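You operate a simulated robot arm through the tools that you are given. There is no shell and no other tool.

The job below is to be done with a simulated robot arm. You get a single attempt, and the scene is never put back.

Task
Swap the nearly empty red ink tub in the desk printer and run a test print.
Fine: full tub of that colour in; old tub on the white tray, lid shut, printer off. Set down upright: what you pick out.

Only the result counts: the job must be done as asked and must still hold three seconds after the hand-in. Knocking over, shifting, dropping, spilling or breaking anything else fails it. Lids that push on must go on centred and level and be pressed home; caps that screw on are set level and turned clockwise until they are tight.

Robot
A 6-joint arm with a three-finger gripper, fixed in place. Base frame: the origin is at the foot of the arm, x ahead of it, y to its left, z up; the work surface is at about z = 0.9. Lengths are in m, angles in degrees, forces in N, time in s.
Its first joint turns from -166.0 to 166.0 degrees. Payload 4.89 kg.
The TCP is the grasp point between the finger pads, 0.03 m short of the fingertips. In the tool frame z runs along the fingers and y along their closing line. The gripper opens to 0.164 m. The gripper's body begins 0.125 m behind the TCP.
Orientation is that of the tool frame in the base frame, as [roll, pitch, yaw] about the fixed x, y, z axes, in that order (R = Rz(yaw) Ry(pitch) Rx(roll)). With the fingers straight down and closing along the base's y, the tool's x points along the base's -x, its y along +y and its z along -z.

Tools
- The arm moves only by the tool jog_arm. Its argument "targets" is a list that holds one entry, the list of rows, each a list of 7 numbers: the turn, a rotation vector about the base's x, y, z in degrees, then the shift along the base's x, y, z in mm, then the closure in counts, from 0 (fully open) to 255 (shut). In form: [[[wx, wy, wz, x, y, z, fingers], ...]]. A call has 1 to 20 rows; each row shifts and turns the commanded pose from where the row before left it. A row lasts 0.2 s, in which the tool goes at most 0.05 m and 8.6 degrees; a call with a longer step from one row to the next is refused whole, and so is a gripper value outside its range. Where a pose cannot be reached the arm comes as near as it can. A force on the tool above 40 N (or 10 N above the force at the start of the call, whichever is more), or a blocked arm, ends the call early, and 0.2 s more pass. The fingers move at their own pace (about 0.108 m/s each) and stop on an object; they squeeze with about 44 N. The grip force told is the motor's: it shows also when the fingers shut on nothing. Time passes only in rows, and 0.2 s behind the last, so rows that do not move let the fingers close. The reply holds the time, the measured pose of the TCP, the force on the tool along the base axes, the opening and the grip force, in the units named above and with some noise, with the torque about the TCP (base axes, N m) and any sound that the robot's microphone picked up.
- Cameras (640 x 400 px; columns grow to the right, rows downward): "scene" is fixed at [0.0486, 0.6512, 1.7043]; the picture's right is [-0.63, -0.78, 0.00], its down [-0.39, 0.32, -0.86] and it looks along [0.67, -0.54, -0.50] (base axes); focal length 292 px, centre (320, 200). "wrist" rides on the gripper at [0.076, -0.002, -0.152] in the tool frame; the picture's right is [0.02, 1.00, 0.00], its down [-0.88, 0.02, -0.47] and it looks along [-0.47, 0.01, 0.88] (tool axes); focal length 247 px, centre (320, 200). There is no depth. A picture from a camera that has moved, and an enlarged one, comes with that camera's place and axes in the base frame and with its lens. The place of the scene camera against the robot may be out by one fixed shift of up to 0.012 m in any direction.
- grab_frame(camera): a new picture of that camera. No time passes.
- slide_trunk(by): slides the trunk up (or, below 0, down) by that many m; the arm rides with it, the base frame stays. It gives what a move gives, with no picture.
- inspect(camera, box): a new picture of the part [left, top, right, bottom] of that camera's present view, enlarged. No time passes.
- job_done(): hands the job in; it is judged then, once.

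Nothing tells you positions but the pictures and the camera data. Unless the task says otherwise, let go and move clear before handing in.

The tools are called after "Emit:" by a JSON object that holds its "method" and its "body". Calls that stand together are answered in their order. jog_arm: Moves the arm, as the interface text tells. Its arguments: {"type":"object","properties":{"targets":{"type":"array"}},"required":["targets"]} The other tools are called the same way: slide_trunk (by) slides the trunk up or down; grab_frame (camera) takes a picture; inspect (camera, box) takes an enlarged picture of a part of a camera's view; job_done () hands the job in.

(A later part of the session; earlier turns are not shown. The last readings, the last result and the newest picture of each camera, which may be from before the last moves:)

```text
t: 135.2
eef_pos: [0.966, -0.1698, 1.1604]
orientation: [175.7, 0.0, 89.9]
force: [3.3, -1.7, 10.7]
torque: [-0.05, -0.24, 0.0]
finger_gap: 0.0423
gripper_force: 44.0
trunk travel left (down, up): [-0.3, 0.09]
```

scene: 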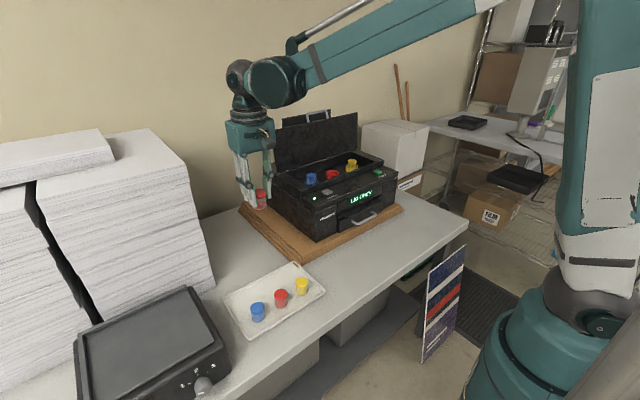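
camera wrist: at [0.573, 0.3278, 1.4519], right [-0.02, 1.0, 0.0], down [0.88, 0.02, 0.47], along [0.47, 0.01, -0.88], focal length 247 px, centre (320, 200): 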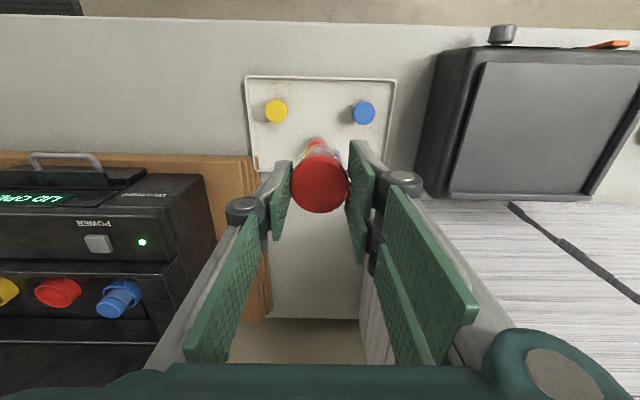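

Emit:
{"method": "jog_arm", "body": {"targets": [[[0, 0, 0, 0, 0, 0.3, 205], [0, 0, 0, 0, 0, 0, 197], [0, 0, 0, 0, 0, 0, 192], [0, 0, 0, 0, 0, 0, 190], [0, 0, 0, 0, 0, 0, 188], [0, 0, 0, 0, 0, 0, 186], [0, 0, 0, 0, 0, 0, 184], [0, 0, 0, 0, 0, 0, 184]]]}}

Emit:
{"method": "inspect", "body": {"camera": "wrist", "box": [270, 110, 370, 210]}}

Emit:
{"method": "inspect", "body": {"camera": "scene", "box": [318, 150, 346, 180]}}

```text
t: 137.0
eef_pos: [0.9642, -0.1693, 1.16]
orientation: [175.7, 0.0, 90.0]
force: [0.4, 0.2, 0.0]
torque: [0.01, -0.02, -0.01]
finger_gap: 0.0458
gripper_force: 0.1
trunk travel left (down, up): [-0.3, 0.09]
```

```text
4.00 times, centred on (320, 160) of wrist
camera zoom: at [0.9519, -0.0933, 1.314], right [1.0, 0.02, 0.07], down [-0.02, -0.88, 0.47], along [0.08, -0.47, -0.88], focal length 988 px, centre (320, 360)
```

zoom: 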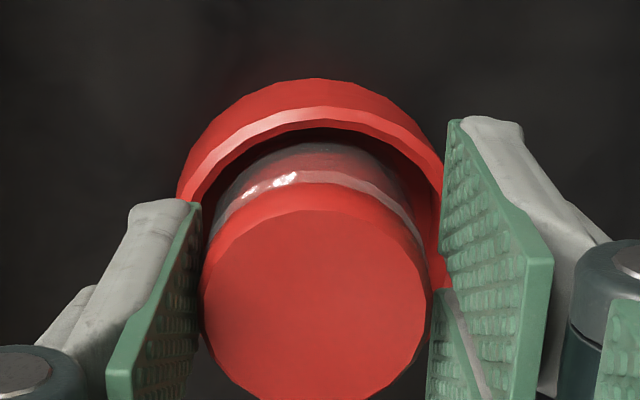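

```text
13.33 times, centred on (332, 165) of scene
camera zoom: at [0.0486, 0.6512, 1.7043], right [-0.63, -0.78, 0.0], down [-0.39, 0.32, -0.86], along [0.67, -0.54, -0.5], focal length 3888 px, centre (160, 667)
```

zoom: 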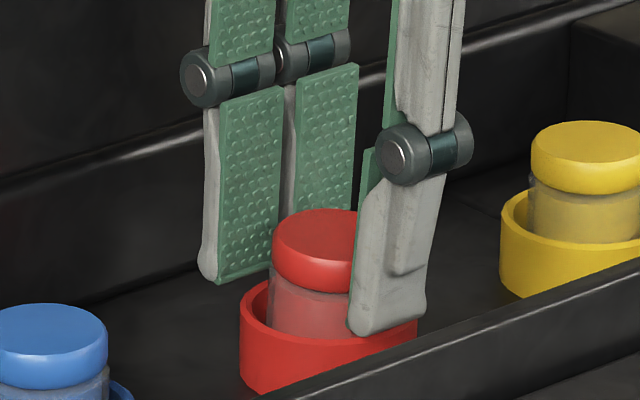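

Emit:
{"method": "jog_arm", "body": {"targets": [[[0, 0, 0, 0, 0, 0, 180], [0, 0, 0, 0, 0, 0, 172], [0, 0, 0, 0, 0, 0, 160], [0, 0, 0, 0, 0, 0, 160], [0, 0, 0, 0, 0, 15, 160], [0, 0, 0, 0, 0, 25, 160], [0, 4.3, 0, 0, 0, 25, 160], [0, 0, 0, 0, 0, 0, 160], [0, 0, 0, 0, 0, 0, 160]]]}}

Emit:
{"method": "inspect", "body": {"camera": "wrist", "box": [250, 90, 390, 210]}}

Emit:
{"method": "inspect", "body": {"camera": "scene", "box": [322, 160, 344, 184]}}

```text
t: 139.0
eef_pos: [0.9653, -0.1714, 1.2266]
orientation: [-179.9, -0.1, 90.0]
force: [-0.2, -0.4, 0.4]
torque: [-0.01, 0.06, -0.02]
finger_gap: 0.0613
gripper_force: 0.0
trunk travel left (down, up): [-0.3, 0.09]
```

```text
3.33 times, centred on (320, 150) of wrist
camera zoom: at [0.9642, -0.0943, 1.3802], right [1.0, 0.02, 0.0], down [0.02, -0.88, 0.47], along [0.01, -0.47, -0.88], focal length 823 px, centre (320, 367)
```

zoom: 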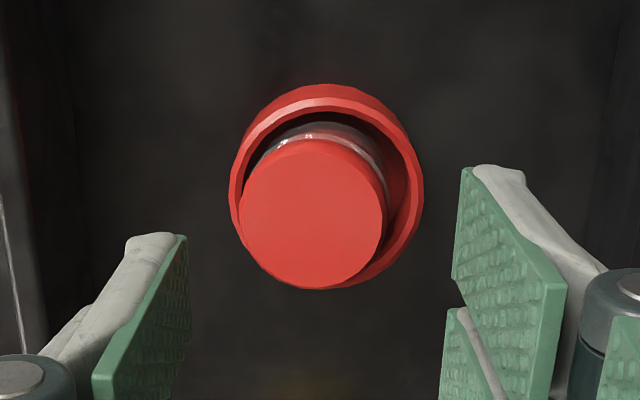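

```text
16.00 times, centred on (333, 172) of scene
camera zoom: at [0.0486, 0.6512, 1.7043], right [-0.63, -0.78, 0.0], down [-0.39, 0.32, -0.86], along [0.67, -0.54, -0.5], focal length 4666 px, centre (112, 648)
```

zoom: 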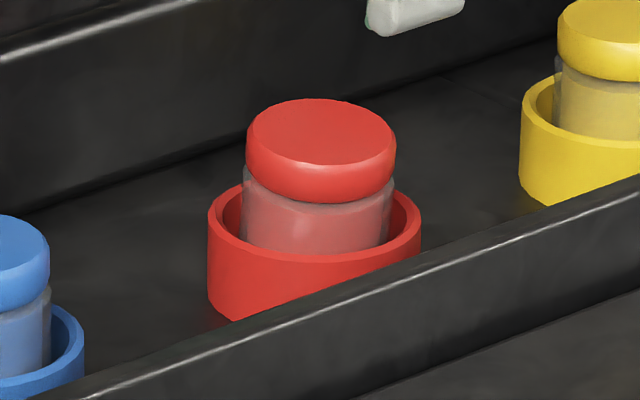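

However it's set down, it settles with the same small (~5°) tilt inside the cup, base on the cup floor and centred, so this looks like how a tub rests in that socket. I'll now close the lid and see what the display says about it.

Emit:
{"method": "jog_arm", "body": {"targets": [[[0, 0, 0, 0, 0, 35, 160], [0, 0, 0, -20, 0, 40, 160], [0, 0, 0, -35, 0, 35, 180], [0, 0, 0, -35, 0, 35, 205], [0, 0, 0, -35, 0, 30, 205], [0, 0, 0, -35, 0, 25, 205], [0, -7.9, 0, 0, 0, 0, 205], [0, -7.9, 0, 0, 0, 0, 205], [0, -7.9, 0, 0, 0, 0, 205], [0, -7.9, 0, 0, 0, 0, 205], [0, -7.9, 0, 0, 0, 0, 205], [0, -7.9, 0, 0, 0, 0, 205], [0, -7.6, 0, 0, 0, 0, 205], [0, 0, 0, 0, 0, 0, 205], [0, 0, 0, 0, 0, 0, 205]]]}}

Emit:
{"method": "grab_frame", "body": {"camera": "wrist"}}

Emit:
{"method": "inspect", "body": {"camera": "scene", "box": [260, 70, 430, 210]}}

```text
t: 142.2
eef_pos: [0.8055, -0.1711, 1.427]
orientation: [125.1, 0.1, 90.0]
force: [-0.5, 0.0, -0.2]
torque: [0.0, 0.02, 0.02]
finger_gap: 0.0322
gripper_force: 0.1
trunk travel left (down, up): [-0.3, 0.09]
```

```text
taken
camera wrist: at [0.6791, -0.0949, 1.5149], right [0.57, 0.02, 0.82], down [-0.38, -0.88, 0.29], along [0.73, -0.47, -0.5], focal length 247 px, centre (320, 200)
```

wrist: 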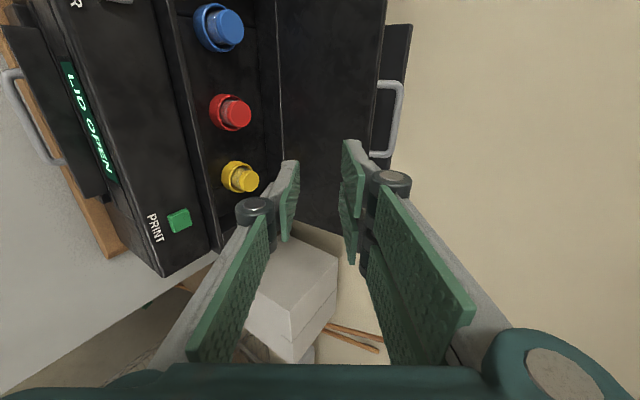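

```text
2.86 times, centred on (345, 140) of scene
camera zoom: at [0.0486, 0.6512, 1.7043], right [-0.63, -0.78, 0.0], down [-0.39, 0.32, -0.86], along [0.67, -0.54, -0.5], focal length 833 px, centre (249, 371)
```

zoom: 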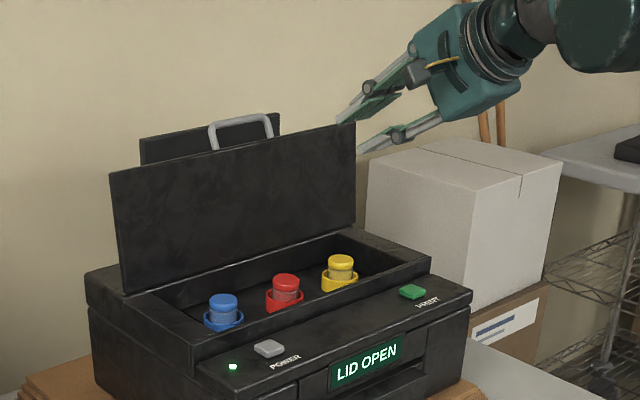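

Emit:
{"method": "inspect", "body": {"camera": "wrist", "box": [340, 60, 430, 180]}}

```text
3.33 times, centred on (385, 120) of wrist
camera zoom: at [0.6791, -0.0949, 1.5149], right [0.57, 0.02, 0.82], down [-0.38, -0.88, 0.29], along [0.73, -0.47, -0.5], focal length 823 px, centre (103, 467)
```

zoom: 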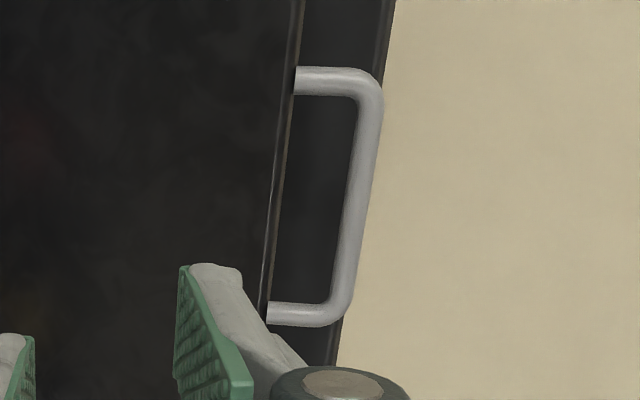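

The handle bar is at about (1.111, -0.171, 1.364). Moving to a pre-entry point 11 cm short of it along the finger line.

Emit:
{"method": "jog_arm", "body": {"targets": [[[0, 0, 0, 36, 0, 0.3, 216], [0, 0, 0, 36, 0, 0.3, 216], [0, 0, 0, 36, 0, 0.3, 216], [0, 0, 0, 36, 0, 0.3, 216], [0, 0, 0, 36, 0, 0.3, 216], [0, 0, 0, 36, 0, 0.1, 216], [0, 0, 0, 0, 0, 0, 216], [0, 0, 0, 0, 0, 0, 216]]]}}

Emit:
{"method": "inspect", "body": {"camera": "wrist", "box": [230, 50, 410, 250]}}

Emit:
{"method": "inspect", "body": {"camera": "scene", "box": [280, 80, 380, 150]}}

```text
t: 144.0
eef_pos: [1.0212, -0.1704, 1.4282]
orientation: [125.0, -0.1, 90.0]
force: [-0.5, 0.9, 0.4]
torque: [-0.01, -0.07, 0.01]
finger_gap: 0.0248
gripper_force: 0.0
trunk travel left (down, up): [-0.3, 0.09]
```

```text
2.00 times, centred on (320, 150) of wrist
camera zoom: at [0.895, -0.0934, 1.5158], right [0.57, 0.02, 0.82], down [-0.38, -0.88, 0.29], along [0.73, -0.47, -0.5], focal length 494 px, centre (320, 300)
```

zoom: 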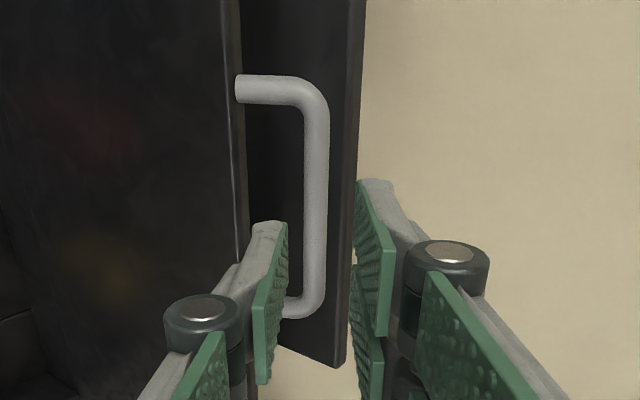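

```text
5.71 times, centred on (330, 115) of scene
camera zoom: at [0.0486, 0.6512, 1.7043], right [-0.63, -0.78, 0.0], down [-0.39, 0.32, -0.86], along [0.67, -0.54, -0.5], focal length 1666 px, centre (263, 686)
```

zoom: 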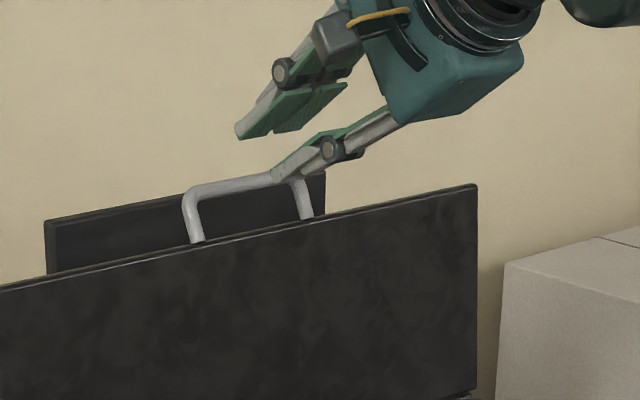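

The bar lies between the fingers. Advancing along the finger line to cage it.

Emit:
{"method": "jog_arm", "body": {"targets": [[[0, 0, 0, 15.7, 0, -11, 216], [0, 0, 0, 15.7, 0, -11, 216], [0, 0, 0, 15.7, 0, -11, 216], [0, 0, 0, 15.7, 0, -11, 216], [0, 0, 0, 8, 0, -5.6, 216], [0, 0, 0, 0, 0, 0, 216], [0, 0, 0, 0, 0, 0, 216]]]}}

Emit:
{"method": "inspect", "body": {"camera": "wrist", "box": [230, 50, 410, 250]}}

Emit:
{"method": "inspect", "body": {"camera": "scene", "box": [280, 80, 380, 150]}}

```text
t: 145.6
eef_pos: [1.0905, -0.1697, 1.3789]
orientation: [125.1, 0.0, 90.0]
force: [0.1, -0.2, -0.3]
torque: [0.0, 0.0, 0.01]
finger_gap: 0.025
gripper_force: 0.1
trunk travel left (down, up): [-0.3, 0.09]
```

```text
2.00 times, centred on (320, 150) of wrist
camera zoom: at [0.9648, -0.094, 1.4668], right [0.57, 0.02, 0.82], down [-0.38, -0.88, 0.29], along [0.73, -0.47, -0.5], focal length 494 px, centre (320, 300)
```

zoom: 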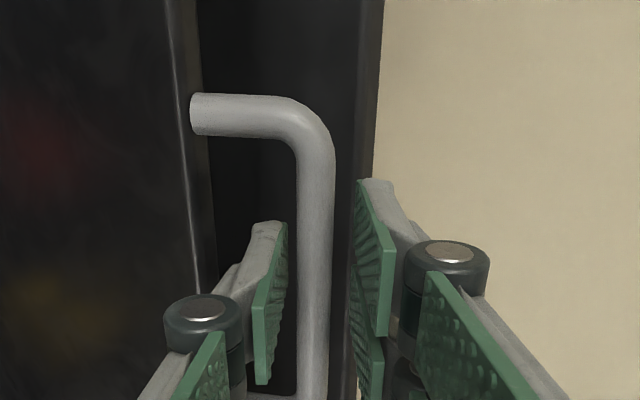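

```text
5.71 times, centred on (330, 115) of scene
camera zoom: at [0.0486, 0.6512, 1.7043], right [-0.63, -0.78, 0.0], down [-0.39, 0.32, -0.86], along [0.67, -0.54, -0.5], focal length 1666 px, centre (263, 686)
```

zoom: 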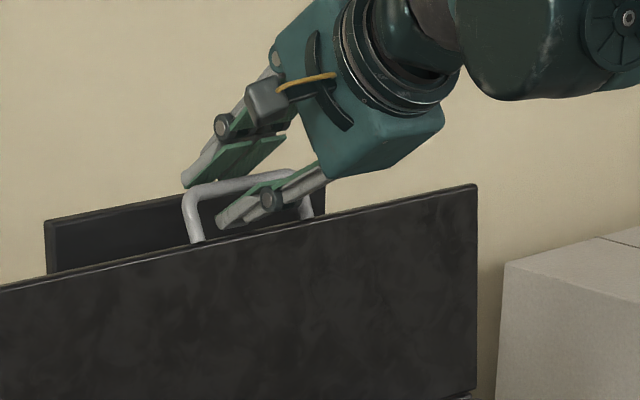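

The bar is caged. I'll go 8 mm deeper, narrow the gap to a loose hold, and start swinging the lid forward along its arc.

Emit:
{"method": "jog_arm", "body": {"targets": [[[0, 0, 0, 6.5, 0, -4.6, 216], [0, 0, 0, 0, 0, 0, 224], [0, 0, 0, 0, 0, 0, 230], [0, 0, 0, 0, 0, 0, 230], [0, 0, 0, -11.1, 0, 2.5, 230], [0, 0, 0, -11.1, 0, 2.1, 230], [0, 0, 0, -9.35, 0, 1.1, 230], [0, 0, 0, -9.35, 0, 0.8, 230], [0, 0, 0, 0, 0, 0, 230]]]}}

Emit:
{"method": "inspect", "body": {"camera": "wrist", "box": [230, 50, 410, 250]}}

Emit:
{"method": "inspect", "body": {"camera": "scene", "box": [260, 70, 430, 210]}}

```text
t: 147.6
eef_pos: [1.0582, -0.1702, 1.3807]
orientation: [125.0, 0.0, 90.1]
force: [0.9, -0.2, 1.5]
torque: [0.07, -0.01, -0.03]
finger_gap: 0.0171
gripper_force: 0.7
trunk travel left (down, up): [-0.3, 0.09]
```

```text
2.00 times, centred on (320, 150) of wrist
camera zoom: at [0.9324, -0.0947, 1.4685], right [0.57, 0.02, 0.82], down [-0.38, -0.88, 0.29], along [0.73, -0.47, -0.5], focal length 494 px, centre (320, 300)
```

zoom: 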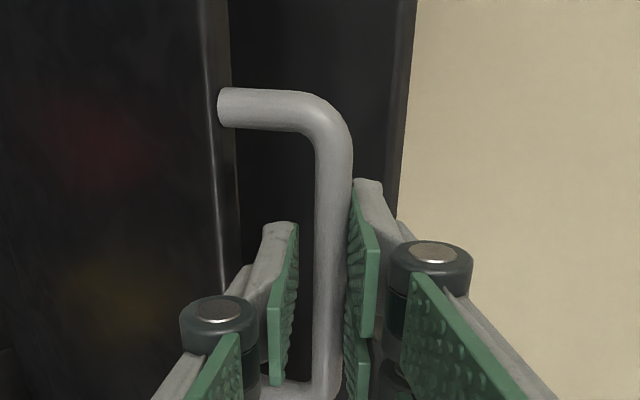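

```text
2.86 times, centred on (345, 140) of scene
camera zoom: at [0.0486, 0.6512, 1.7043], right [-0.63, -0.78, 0.0], down [-0.39, 0.32, -0.86], along [0.67, -0.54, -0.5], focal length 833 px, centre (249, 371)
```

zoom: 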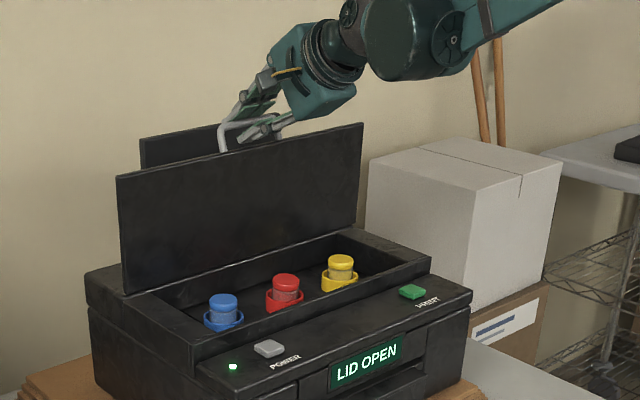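

The lid is coming forward with the upper finger. Continuing along the arc toward 70°.

Emit:
{"method": "jog_arm", "body": {"targets": [[[0, 0, 0, -9.4, 0, 0.3, 230], [0, 0, 0, -9.4, 0, 0, 230], [0, 0, 0, -9.4, 0, -0.4, 230], [0, 0, 0, -9.4, 0, -0.9, 230], [0, 0, 0, -9.3, 0, -1.3, 230], [0, 0, 0, -9.3, 0, -1.7, 230], [0, 0, 0, -9.2, 0, -2.1, 230], [0, 0, 0, -9.1, 0, -2.5, 230], [0, 0, 0, 0, 0, 0, 230]]]}}

Emit:
{"method": "inspect", "body": {"camera": "wrist", "box": [230, 50, 410, 250]}}

Emit:
{"method": "inspect", "body": {"camera": "scene", "box": [260, 70, 430, 210]}}

```text
t: 149.6
eef_pos: [0.983, -0.1703, 1.373]
orientation: [124.9, -0.1, 90.0]
force: [-0.1, -0.1, 1.1]
torque: [-0.01, 0.02, -0.04]
finger_gap: 0.016
gripper_force: 0.1
trunk travel left (down, up): [-0.3, 0.09]
```

```text
2.00 times, centred on (320, 150) of wrist
camera zoom: at [0.8568, -0.0942, 1.4605], right [0.57, 0.02, 0.82], down [-0.38, -0.88, 0.29], along [0.73, -0.47, -0.5], focal length 494 px, centre (320, 300)
```

zoom: 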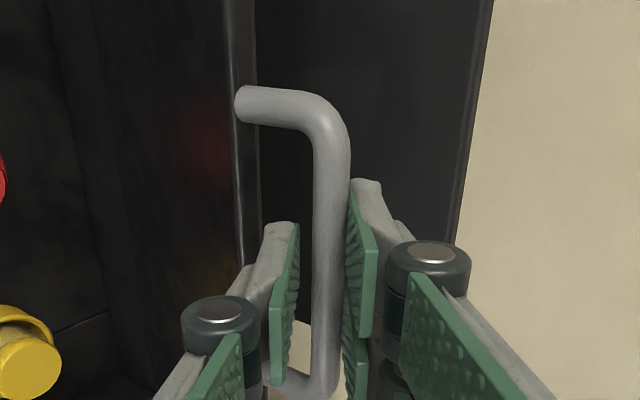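

```text
2.86 times, centred on (345, 140) of scene
camera zoom: at [0.0486, 0.6512, 1.7043], right [-0.63, -0.78, 0.0], down [-0.39, 0.32, -0.86], along [0.67, -0.54, -0.5], focal length 833 px, centre (249, 371)
```

zoom: 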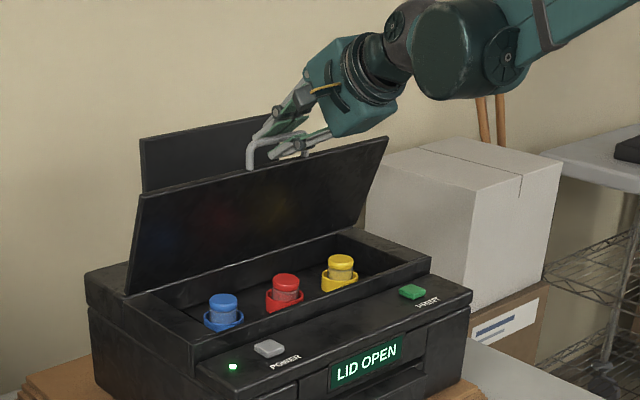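

Emit:
{"method": "jog_arm", "body": {"targets": [[[0, 0, 0, -17.8, 0, -6.3, 230], [0, 0, 0, -17.2, 0, -7.6, 230], [0, 0, 0, -16.6, 0, -9.2, 230], [0, 0, 0, -15.5, 0, -10.5, 230], [0, 0, 0, -14.6, 0, -11.8, 230], [0, 0, 0, -13.5, 0, -13.1, 230], [0, 0, 0, 0, 0, 0, 230]]]}}

Emit:
{"method": "inspect", "body": {"camera": "wrist", "box": [230, 50, 410, 250]}}

Emit:
{"method": "inspect", "body": {"camera": "scene", "box": [260, 70, 430, 210]}}

```text
t: 151.2
eef_pos: [0.888, -0.1689, 1.3146]
orientation: [125.0, 0.0, 90.1]
force: [-1.0, 0.3, -1.0]
torque: [0.0, 0.04, 0.0]
finger_gap: 0.0166
gripper_force: 0.6
trunk travel left (down, up): [-0.3, 0.09]
```

```text
2.00 times, centred on (320, 150) of wrist
camera zoom: at [0.7618, -0.0928, 1.4028], right [0.57, 0.02, 0.82], down [-0.38, -0.88, 0.29], along [0.73, -0.47, -0.5], focal length 494 px, centre (320, 300)
```

zoom: 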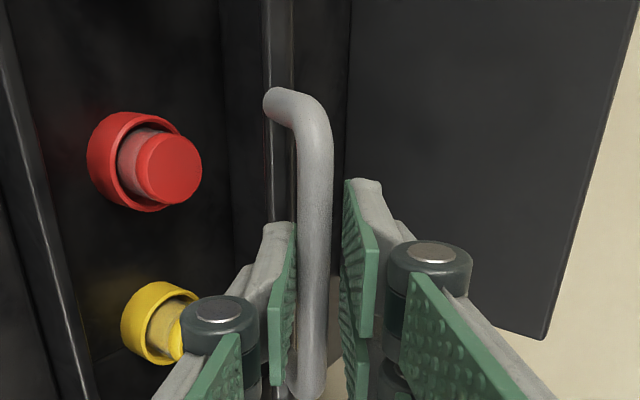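

```text
2.86 times, centred on (345, 140) of scene
camera zoom: at [0.0486, 0.6512, 1.7043], right [-0.63, -0.78, 0.0], down [-0.39, 0.32, -0.86], along [0.67, -0.54, -0.5], focal length 833 px, centre (249, 371)
```

zoom: 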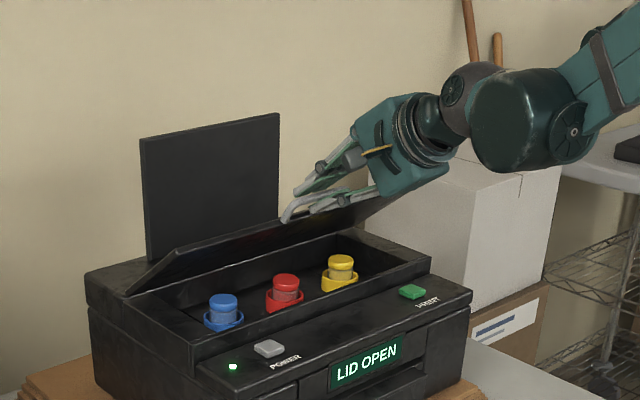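

Emit:
{"method": "jog_arm", "body": {"targets": [[[0, 0, 0, -12.4, 0, -14.3, 230], [0, 0, 0, -11, 0, -15.2, 230], [0, 0, 0, -9.8, 0, -16.1, 230], [0, 0, 0, -8.2, 0, -17, 230], [0, 0, 0, -6.9, 0, -17.6, 230], [0, 0, 0, -4, 0, -14, 230], [0, 0, 0, 0, 0, 0, 230]]]}}

Emit:
{"method": "inspect", "body": {"camera": "wrist", "box": [230, 50, 410, 250]}}

Emit:
{"method": "inspect", "body": {"camera": "scene", "box": [280, 120, 410, 220]}}

```text
t: 152.8
eef_pos: [0.835, -0.1705, 1.2179]
orientation: [125.0, 0.0, 89.9]
force: [-1.4, 0.2, -2.2]
torque: [-0.01, 0.07, -0.01]
finger_gap: 0.0168
gripper_force: 1.0
trunk travel left (down, up): [-0.3, 0.09]
```

```text
2.00 times, centred on (320, 150) of wrist
camera zoom: at [0.7097, -0.0943, 1.3052], right [0.57, 0.02, 0.82], down [-0.38, -0.88, 0.29], along [0.73, -0.47, -0.5], focal length 494 px, centre (320, 300)
```

zoom: 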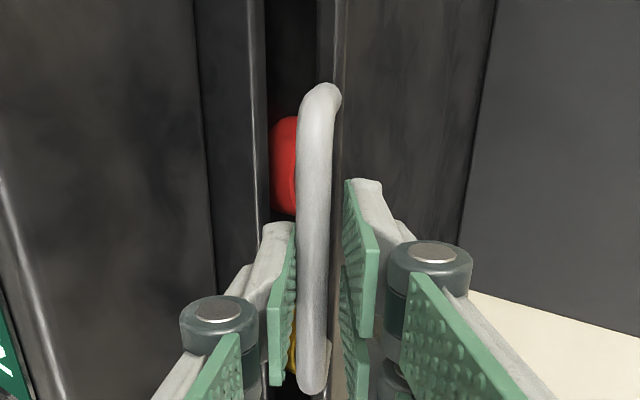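

```text
4.00 times, centred on (345, 170) of scene
camera zoom: at [0.0486, 0.6512, 1.7043], right [-0.63, -0.78, 0.0], down [-0.39, 0.32, -0.86], along [0.67, -0.54, -0.5], focal length 1166 px, centre (220, 320)
```

zoom: 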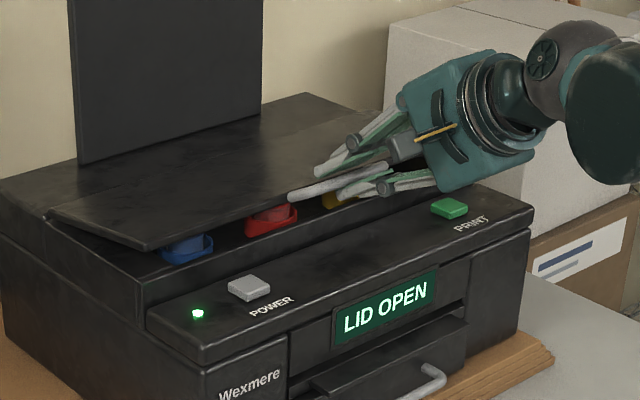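

Nearly closed. Lowering the last few degrees slowly.

Emit:
{"method": "jog_arm", "body": {"targets": [[[0, 0, 0, -2.5, 0, -9, 230], [0, 0, 0, -1.8, 0, -8, 230], [0, 0, 0, -1, 0, -7, 230], [0, 0, 0, -0.5, 0, -5, 230], [0, 0, 0, 0, 0, -3, 230], [0, 0, 0, 0, 0, 0, 230]]]}}

Emit:
{"method": "inspect", "body": {"camera": "wrist", "box": [230, 50, 410, 250]}}

Emit:
{"method": "inspect", "body": {"camera": "scene", "box": [280, 120, 410, 220]}}

```text
t: 154.2
eef_pos: [0.8297, -0.1698, 1.1869]
orientation: [125.1, 0.2, 90.0]
force: [-1.3, -0.8, -0.7]
torque: [-0.01, -0.01, 0.02]
finger_gap: 0.0167
gripper_force: 0.4
trunk travel left (down, up): [-0.3, 0.09]
```

```text
2.00 times, centred on (320, 150) of wrist
camera zoom: at [0.7042, -0.0941, 1.2748], right [0.57, 0.02, 0.82], down [-0.38, -0.88, 0.29], along [0.73, -0.47, -0.5], focal length 494 px, centre (320, 300)
```

zoom: 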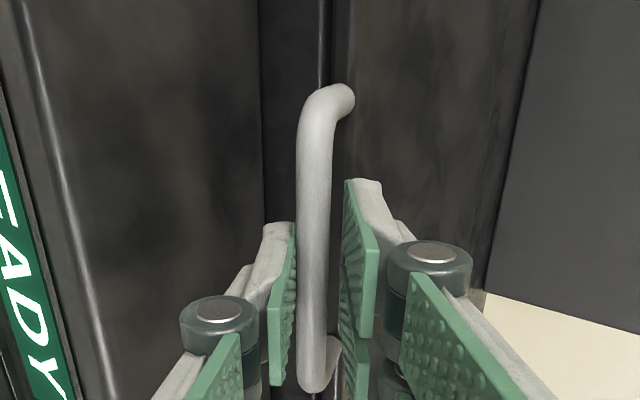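

```text
4.00 times, centred on (345, 170) of scene
camera zoom: at [0.0486, 0.6512, 1.7043], right [-0.63, -0.78, 0.0], down [-0.39, 0.32, -0.86], along [0.67, -0.54, -0.5], focal length 1166 px, centre (220, 320)
```

zoom: 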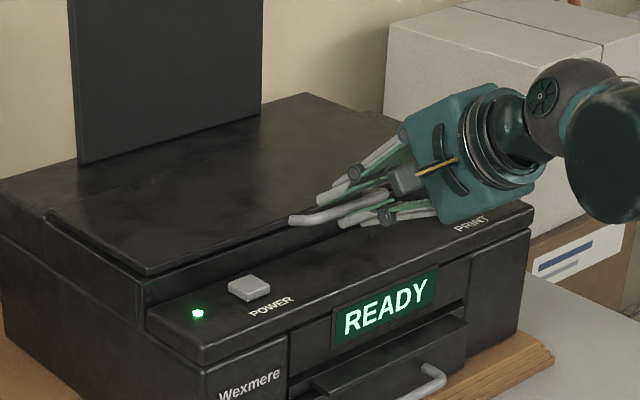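

The display now reads READY: the new tub is recognised. I'll open the fingers a little, lower slightly to let the lid rest fully, and withdraw.

Emit:
{"method": "jog_arm", "body": {"targets": [[[0, 0, 0, 0, 0, -2, 222], [0, 0, 0, 0, 0, -2, 214], [0, 0, 0, 0, 0, 0, 210], [0, 0, 0, 0, 0, 0, 210]]]}}

Emit:
{"method": "inspect", "body": {"camera": "wrist", "box": [230, 50, 410, 250]}}

Emit:
{"method": "inspect", "body": {"camera": "scene", "box": [280, 120, 410, 220]}}

```text
t: 155.2
eef_pos: [0.831, -0.1688, 1.1822]
orientation: [125.0, 0.0, 90.1]
force: [0.1, -0.7, 0.3]
torque: [-0.02, -0.01, -0.01]
finger_gap: 0.0289
gripper_force: 0.0
trunk travel left (down, up): [-0.3, 0.09]
```

```text
2.00 times, centred on (320, 150) of wrist
camera zoom: at [0.7048, -0.094, 1.2705], right [0.57, 0.02, 0.82], down [-0.38, -0.88, 0.29], along [0.73, -0.47, -0.5], focal length 494 px, centre (320, 300)
```

zoom: 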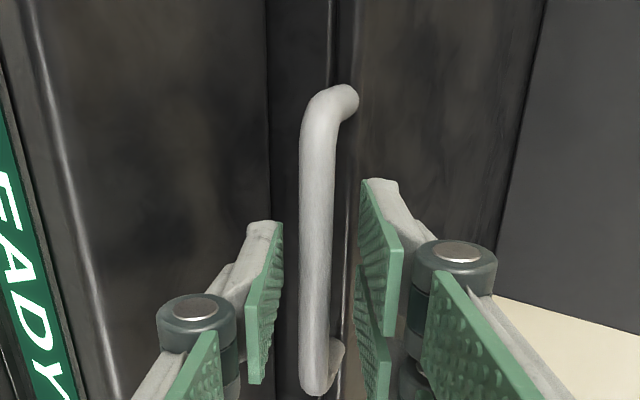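

```text
4.00 times, centred on (345, 170) of scene
camera zoom: at [0.0486, 0.6512, 1.7043], right [-0.63, -0.78, 0.0], down [-0.39, 0.32, -0.86], along [0.67, -0.54, -0.5], focal length 1166 px, centre (220, 320)
```

zoom: 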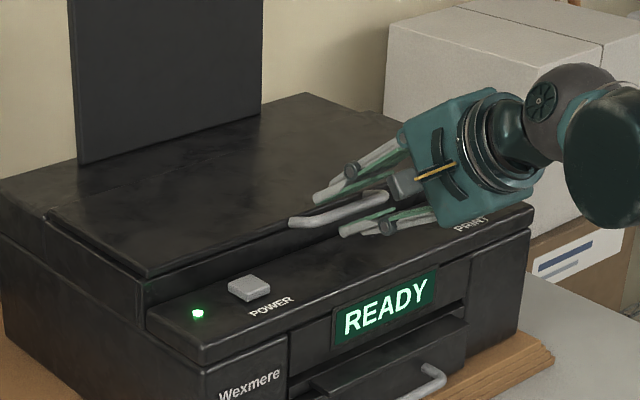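

The lid rests closed. Withdrawing, then going tool-down with closed fingers above the PRINT button.

Emit:
{"method": "jog_arm", "body": {"targets": [[[0, 0, 0, -16.4, 0, 11.5, 210], [0, 0, 0, -16.4, 0, 11.5, 210], [0, 0, 0, -16.4, 0, 11.5, 210], [0, 0, 0, -16.4, 0, 11.5, 210], [0, 0, 0, -16.4, 0, 25, 210], [0, 0, 0, 0, 0, 40, 230], [0, 0, 0, 0, 0, 40, 255], [0, 7.9, 0, 0, -10, 10, 255], [0, 7.9, 0, 10, -15, 0, 255], [0, 7.9, 0, 10, -20, 0, 255], [0, 7.9, 0, 15, -25, 0, 255], [0, 7.9, 0, 15, -25, 0, 255], [0, 7.9, 0, 15, -25, 0, 255], [0, 7.6, 0, 15, -25, 0, 255], [0, 0, 0, 0, 0, 0, 255], [0, 0, 0, 0, 0, 0, 255]]]}}

Emit:
{"method": "grab_frame", "body": {"camera": "wrist"}}

Emit:
{"method": "grab_frame", "body": {"camera": "scene"}}

```text
t: 158.6
eef_pos: [0.8267, -0.3158, 1.344]
orientation: [-179.9, 0.0, 90.0]
force: [-0.1, -1.2, 1.0]
torque: [-0.04, -0.08, 0.01]
finger_gap: 0.0
gripper_force: 43.8
trunk travel left (down, up): [-0.3, 0.09]
```

```text
taken
camera wrist: at [0.8249, -0.24, 1.499], right [1.0, 0.02, 0.0], down [0.02, -0.88, 0.47], along [0.01, -0.47, -0.88], focal length 247 px, centre (320, 200)
```

wrist: 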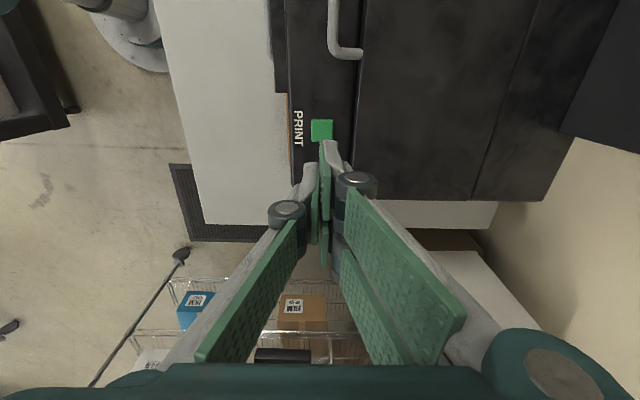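

```text
taken
```

scene: 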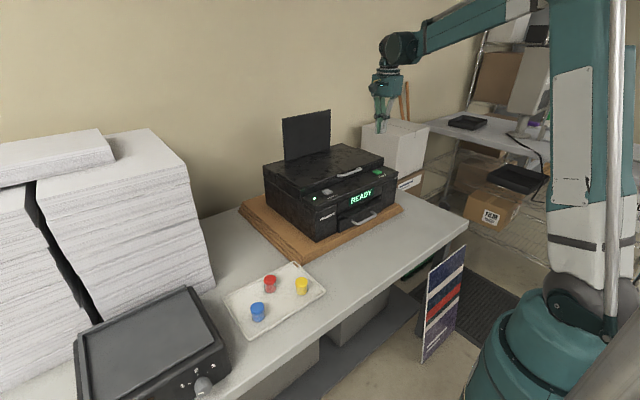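

PRINT is right below at (0.827, -0.318). Descending to just above it.

Emit:
{"method": "jog_arm", "body": {"targets": [[[0, 0, 0, 0.5, -2, -40, 255], [0, 0, 0, 0, 0, -40, 255], [0, 0, 0, 0, 0, -40, 255], [0, 0, 0, 0, 0, -25, 255], [0, 0, 0, 0, 0, -12, 255], [0, 0, 0, 0, 0, 0, 255], [0, 0, 0, 0, 0, 0, 255]]]}}

Emit:
{"method": "inspect", "body": {"camera": "wrist", "box": [250, 80, 390, 220]}}

Emit:
{"method": "inspect", "body": {"camera": "scene", "box": [320, 130, 410, 210]}}

```text
t: 160.2
eef_pos: [0.8266, -0.3173, 1.1874]
orientation: [180.0, -0.1, 89.9]
force: [0.0, -0.1, -0.6]
torque: [0.03, -0.03, -0.02]
finger_gap: 0.0001
gripper_force: 43.3
trunk travel left (down, up): [-0.3, 0.09]
```

```text
2.86 times, centred on (320, 150) of wrist
camera zoom: at [0.8265, -0.2414, 1.3412], right [1.0, 0.02, 0.0], down [0.02, -0.88, 0.47], along [0.01, -0.47, -0.88], focal length 706 px, centre (320, 343)
```

zoom: 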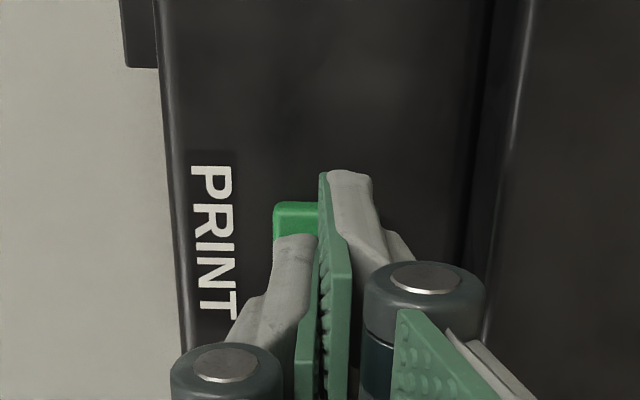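

```text
5.00 times, centred on (365, 170) of scene
camera zoom: at [0.0486, 0.6512, 1.7043], right [-0.63, -0.78, 0.0], down [-0.39, 0.32, -0.86], along [0.67, -0.54, -0.5], focal length 1458 px, centre (95, 350)
```

zoom: 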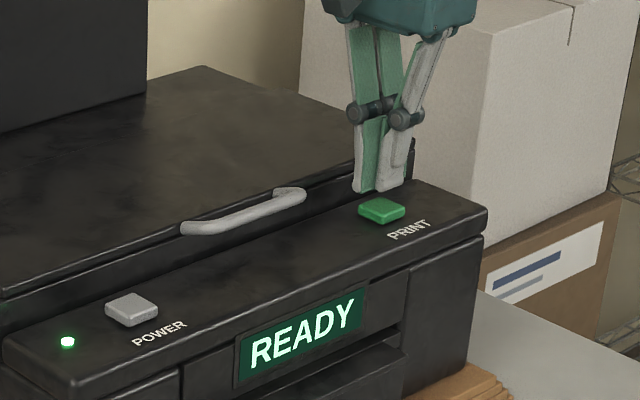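

Emit:
{"method": "jog_arm", "body": {"targets": [[[0, 0, 0, 0, 0, -6, 255], [0, 0, 0, 0, 0, -4, 255], [0, 0, 0, 0, 0, -2, 255], [0, 0, 0, 0, 0, 0, 255]]]}}

```text
t: 161.2
eef_pos: [0.828, -0.317, 1.1747]
orientation: [179.9, -0.1, 90.1]
force: [-0.1, -0.3, 0.4]
torque: [0.01, 0.01, 0.04]
finger_gap: 0.0004
gripper_force: 44.6
trunk travel left (down, up): [-0.3, 0.09]
```

Emit:
{"method": "jog_arm", "body": {"targets": [[[0, 0, 0, 0, 0, -1.5, 255], [0, 0, 0, 0, 0, -1.5, 255], [0, 0, 0, 0, 0, 0, 255]]]}}

Emit:
{"method": "inspect", "body": {"camera": "scene", "box": [320, 130, 410, 210]}}

```text
t: 162.0
eef_pos: [0.829, -0.3171, 1.1711]
orientation: [-179.9, -0.1, 90.1]
force: [-0.9, 0.2, 0.2]
torque: [0.01, -0.03, 0.0]
finger_gap: 0.0
gripper_force: 43.9
trunk travel left (down, up): [-0.3, 0.09]
```

```text
5.00 times, centred on (365, 170) of scene
camera zoom: at [0.0486, 0.6512, 1.7043], right [-0.63, -0.78, 0.0], down [-0.39, 0.32, -0.86], along [0.67, -0.54, -0.5], focal length 1458 px, centre (95, 350)
```

zoom: 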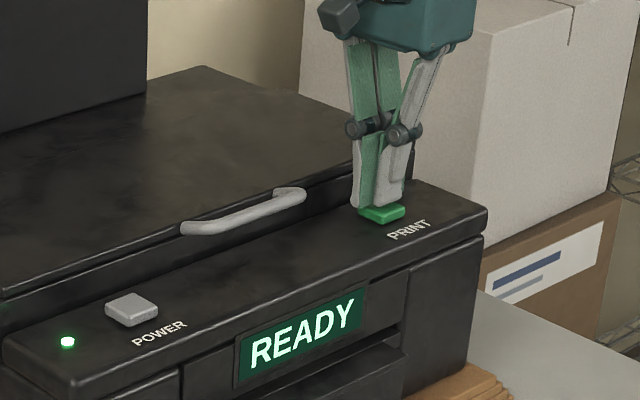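

Right at the button. Pressing in small steps.

Emit:
{"method": "jog_arm", "body": {"targets": [[[0, 0, 0, 0, 0, -1.5, 255], [0, 0, 0, 0, 0, -1, 255], [0, 0, 0, 0, 0, 0, 255]]]}}

Emit:
{"method": "inspect", "body": {"camera": "scene", "box": [320, 130, 410, 210]}}

```text
t: 162.8
eef_pos: [0.8288, -0.3173, 1.1687]
orientation: [-180.0, 0.0, 90.0]
force: [0.7, 0.2, -0.8]
torque: [0.0, -0.04, -0.02]
finger_gap: 0.0002
gripper_force: 43.7
trunk travel left (down, up): [-0.3, 0.09]
```

```text
5.00 times, centred on (365, 170) of scene
camera zoom: at [0.0486, 0.6512, 1.7043], right [-0.63, -0.78, 0.0], down [-0.39, 0.32, -0.86], along [0.67, -0.54, -0.5], focal length 1458 px, centre (95, 350)
```

zoom: 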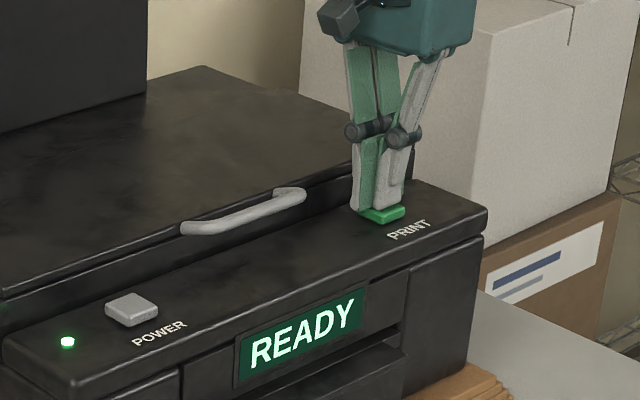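

Emit:
{"method": "jog_arm", "body": {"targets": [[[0, 0, 0, 0, 0, -1.5, 255], [0, 0, 0, 0, 0, -1.5, 255], [0, 0, 0, 0, 0, 0, 255]]]}}

Emit:
{"method": "inspect", "body": {"camera": "scene", "box": [320, 130, 410, 210]}}

```text
t: 163.6
eef_pos: [0.8298, -0.3169, 1.1658]
orientation: [-179.9, 0.1, 90.0]
force: [-1.1, 0.2, -0.5]
torque: [-0.01, 0.0, 0.01]
finger_gap: 0.0061
gripper_force: 45.0
trunk travel left (down, up): [-0.3, 0.09]
```

```text
5.00 times, centred on (365, 170) of scene
camera zoom: at [0.0486, 0.6512, 1.7043], right [-0.63, -0.78, 0.0], down [-0.39, 0.32, -0.86], along [0.67, -0.54, -0.5], focal length 1458 px, centre (95, 350)
```

zoom: 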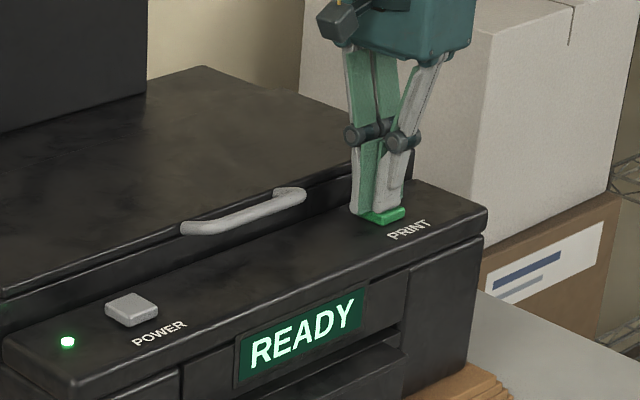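

Emit:
{"method": "inspect", "body": {"camera": "wrist", "box": [250, 80, 390, 220]}}

Emit:
{"method": "inspect", "body": {"camera": "scene", "box": [360, 155, 400, 185]}}

```text
2.86 times, centred on (320, 150) of wrist
camera zoom: at [0.8274, -0.2416, 1.3197], right [1.0, 0.02, 0.0], down [0.02, -0.88, 0.47], along [0.01, -0.47, -0.88], focal length 706 px, centre (320, 343)
```

zoom: 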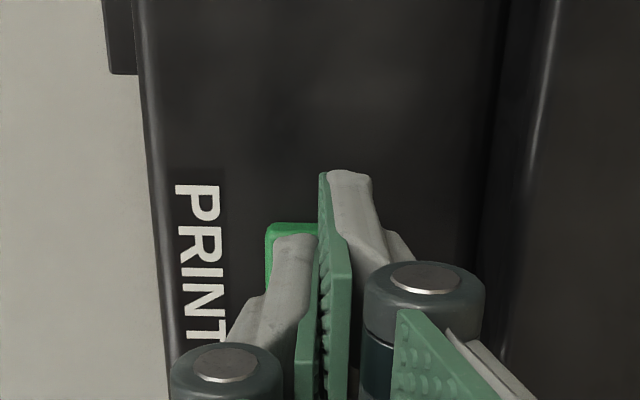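

```text
13.33 times, centred on (380, 170) of scene
camera zoom: at [0.0486, 0.6512, 1.7043], right [-0.63, -0.78, 0.0], down [-0.39, 0.32, -0.86], along [0.67, -0.54, -0.5], focal length 3888 px, centre (-480, 600)
```

zoom: 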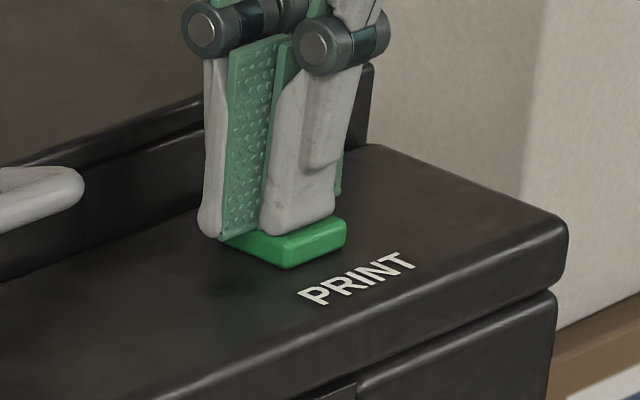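

Emit:
{"method": "jog_arm", "body": {"targets": [[[0, 0, 0, 0, 0, -1.2, 255], [0, 0, 0, 0, 0, -1.2, 255], [0, 0, 0, 0, 0, 0, 255]]]}}

Emit:
{"method": "inspect", "body": {"camera": "scene", "box": [320, 130, 410, 230]}}

```text
t: 164.4
eef_pos: [0.8284, -0.3163, 1.1639]
orientation: [-179.9, 0.0, 90.0]
force: [-0.7, -0.8, 1.4]
torque: [-0.04, -0.02, 0.01]
finger_gap: 0.0061
gripper_force: 45.5
trunk travel left (down, up): [-0.3, 0.09]
```

```text
4.00 times, centred on (365, 180) of scene
camera zoom: at [0.0486, 0.6512, 1.7043], right [-0.63, -0.78, 0.0], down [-0.39, 0.32, -0.86], along [0.67, -0.54, -0.5], focal length 1166 px, centre (140, 280)
```

zoom: 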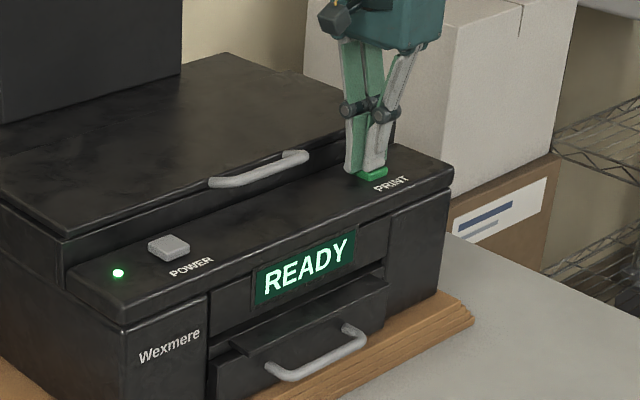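

Emit:
{"method": "jog_arm", "body": {"targets": [[[0, 0, 0, 0, 0, -1, 255], [0, 0, 0, 0, 0, -1, 255], [0, 0, 0, 0, 0, 0, 255]]]}}

Emit:
{"method": "inspect", "body": {"camera": "scene", "box": [320, 130, 410, 230]}}

```text
t: 165.2
eef_pos: [0.8284, -0.3183, 1.1623]
orientation: [-180.0, 0.0, 90.0]
force: [-0.8, 1.6, 1.0]
torque: [-0.01, -0.02, 0.0]
finger_gap: 0.0061
gripper_force: 45.3
trunk travel left (down, up): [-0.3, 0.09]
heard: click
```

```text
4.00 times, centred on (365, 180) of scene
camera zoom: at [0.0486, 0.6512, 1.7043], right [-0.63, -0.78, 0.0], down [-0.39, 0.32, -0.86], along [0.67, -0.54, -0.5], focal length 1166 px, centre (140, 280)
```

zoom: 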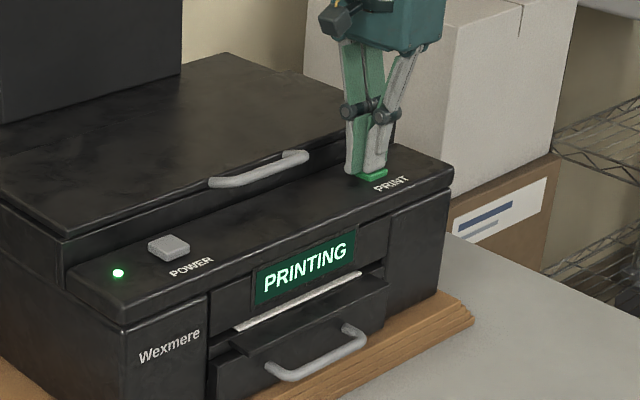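

Click heard and the display reads PRINTING, with paper coming out. Releasing the button and waiting.

Emit:
{"method": "jog_arm", "body": {"targets": [[[0, 0, 0, 0, 0, 5, 255], [0, 0, 0, 0, 0, 15, 255], [0, 0, 0, 0, 0, 25, 255], [0, 0, 0, 0, 0, 30, 255], [0, 0, 0, 0, 0, 25, 255], [0, 0, 0, 0, 0, 0, 255], [0, 0, 0, 0, 0, 0, 255], [0, 0, 0, 0, 0, 0, 255], [0, 0, 0, 0, 0, 0, 255], [0, 0, 0, 0, 0, 0, 255]]]}}

Emit:
{"method": "inspect", "body": {"camera": "scene", "box": [280, 130, 410, 250]}}

```text
t: 167.4
eef_pos: [0.8267, -0.3176, 1.2604]
orientation: [180.0, 0.0, 90.0]
force: [-0.2, 0.2, -0.2]
torque: [0.02, 0.02, 0.0]
finger_gap: 0.0
gripper_force: 44.9
trunk travel left (down, up): [-0.3, 0.09]
```

```text
3.33 times, centred on (345, 190) of scene
camera zoom: at [0.0486, 0.6512, 1.7043], right [-0.63, -0.78, 0.0], down [-0.39, 0.32, -0.86], along [0.67, -0.54, -0.5], focal length 972 px, centre (237, 233)
```

zoom: 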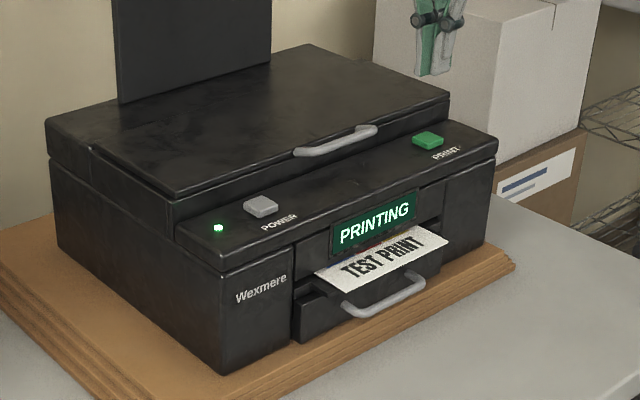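

The "TEST PRINT" page is emerging; the display still says PRINTING. Waiting for it to finish while moving (high) toward the POWER button.

Emit:
{"method": "jog_arm", "body": {"targets": [[[0, 0, 0, 0, 0, 20, 255], [0, 0, 0, 0, 40, 0, 255], [0, 0, 0, 0, 40, 0, 255], [0, 0, 0, 0, 40, 0, 255], [0, 0, 0, 0, 40, 0, 255], [0, 0, 0, 0, 40, 0, 255], [0, 0, 0, 0, 40, 0, 255], [0, 0, 0, 0, 40, 0, 255], [0, 0, 0, 0, 16, 0, 255], [0, 0, 0, 0, 0, 0, 255], [0, 0, 0, 0, 0, 0, 255], [0, 0, 0, 0, 0, 0, 255], [0, 0, 0, 0, 0, 0, 255], [0, 0, 0, 0, 0, 0, 255]]]}}

Emit:
{"method": "inspect", "body": {"camera": "scene", "box": [280, 130, 410, 250]}}

Emit:
{"method": "grab_frame", "body": {"camera": "wrist"}}

```text
t: 170.4
eef_pos: [0.8291, -0.0214, 1.2831]
orientation: [-180.0, 0.0, 90.1]
force: [0.5, 0.7, 0.2]
torque: [0.02, 0.0, 0.01]
finger_gap: 0.0
gripper_force: 44.7
trunk travel left (down, up): [-0.3, 0.09]
```

```text
3.33 times, centred on (345, 190) of scene
camera zoom: at [0.0486, 0.6512, 1.7043], right [-0.63, -0.78, 0.0], down [-0.39, 0.32, -0.86], along [0.67, -0.54, -0.5], focal length 972 px, centre (237, 233)
```

zoom: 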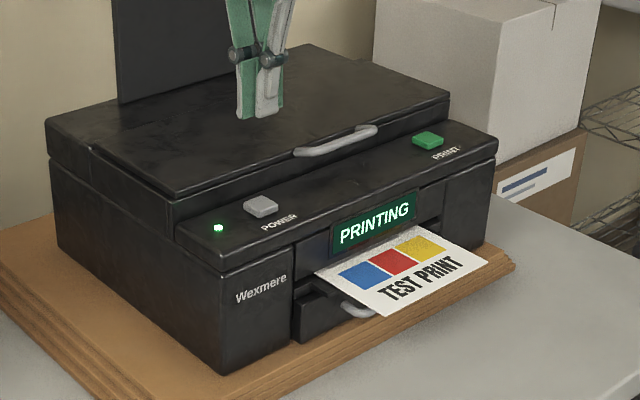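

```text
taken
camera wrist: at [0.8269, 0.0554, 1.4367], right [1.0, 0.02, 0.0], down [0.02, -0.88, 0.47], along [0.01, -0.47, -0.88], focal length 247 px, centre (320, 200)
```

wrist: 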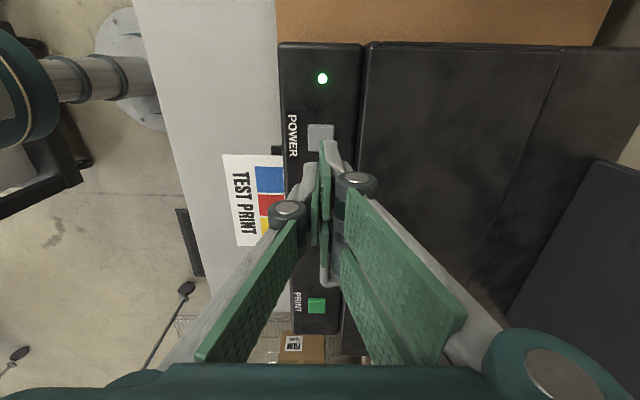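

Emit:
{"method": "jog_arm", "body": {"targets": [[[0, 0, 0, 0, 0, 0, 255], [0, 0, 0, 0, 0, 0, 255], [0, 0, 0, 0, 0, 0, 255], [0, 0, 0, 0, 0, 0, 255], [0, 0, 0, 0, 0, 0, 255], [0, 0, 0, 0, 0, 0, 255], [0, 0, 0, 0, 0, 0, 255], [0, 0, 0, 0, 0, 0, 255], [0, 0, 0, 0, 0, 0, 255], [0, 0, 0, 0, 0, 0, 255], [0, 0, 0, 0, 0, 0, 255], [0, 0, 0, 0, 0, 0, 255], [0, 0, 0, 0, 0, 0, 255], [0, 0, 0, 0, 0, 0, 255], [0, 0, 0, 0, 0, 0, 255]]]}}

Emit:
{"method": "inspect", "body": {"camera": "scene", "box": [280, 130, 410, 250]}}

```text
t: 173.6
eef_pos: [0.8289, -0.0201, 1.2823]
orientation: [180.0, 0.0, 90.0]
force: [-0.3, 1.1, -0.8]
torque: [-0.05, 0.03, 0.02]
finger_gap: 0.0
gripper_force: 45.0
trunk travel left (down, up): [-0.3, 0.09]
```

```text
3.33 times, centred on (345, 190) of scene
camera zoom: at [0.0486, 0.6512, 1.7043], right [-0.63, -0.78, 0.0], down [-0.39, 0.32, -0.86], along [0.67, -0.54, -0.5], focal length 972 px, centre (237, 233)
```

zoom: 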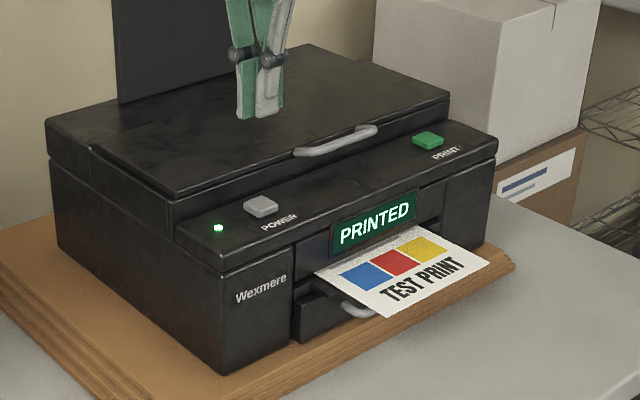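

Display: PRINTED. Now pressing POWER the same way.

Emit:
{"method": "jog_arm", "body": {"targets": [[[0, 0, 0, -1, 0.5, -35, 255], [0, 0, 0, 0, 0, -35, 255], [0, 0, 0, 0, 0, -22, 255], [0, 0, 0, 0, 0, -8, 255], [0, 0, 0, 0, 0, -4, 255], [0, 0, 0, 0, 0, 0, 255]]]}}

Emit:
{"method": "inspect", "body": {"camera": "scene", "box": [290, 150, 380, 220]}}

Emit:
{"method": "inspect", "body": {"camera": "wrist", "box": [250, 80, 390, 220]}}

```text
t: 175.0
eef_pos: [0.8273, -0.0194, 1.1784]
orientation: [179.9, 0.0, 90.0]
force: [-0.3, -0.5, -0.4]
torque: [-0.04, 0.02, 0.0]
finger_gap: 0.0001
gripper_force: 44.6
trunk travel left (down, up): [-0.3, 0.09]
```

```text
5.71 times, centred on (335, 185) of scene
camera zoom: at [0.0486, 0.6512, 1.7043], right [-0.63, -0.78, 0.0], down [-0.39, 0.32, -0.86], along [0.67, -0.54, -0.5], focal length 1666 px, centre (234, 286)
```

zoom: 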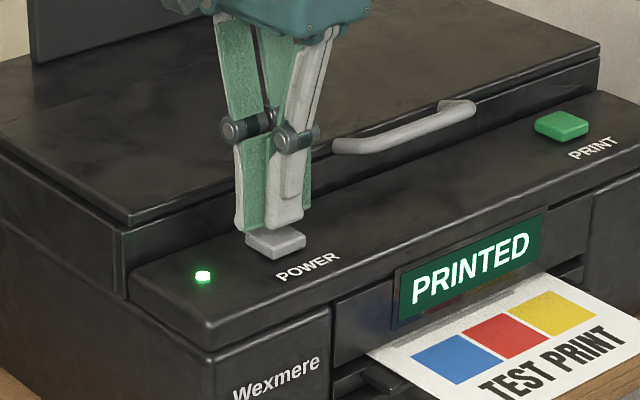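

```text
2.86 times, centred on (320, 150) of wrist
camera zoom: at [0.8255, 0.056, 1.3317], right [1.0, 0.02, 0.0], down [0.02, -0.88, 0.47], along [0.01, -0.47, -0.88], focal length 706 px, centre (320, 343)
```

zoom: 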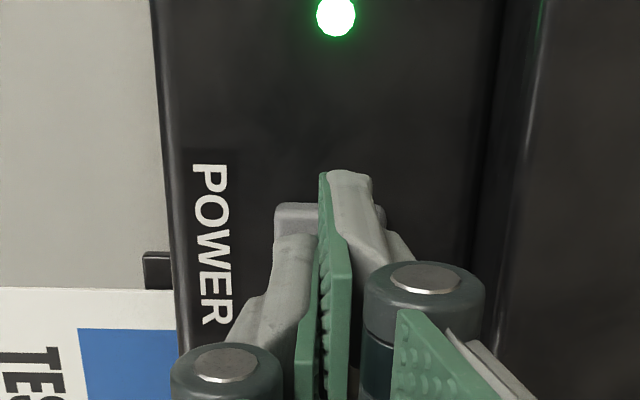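

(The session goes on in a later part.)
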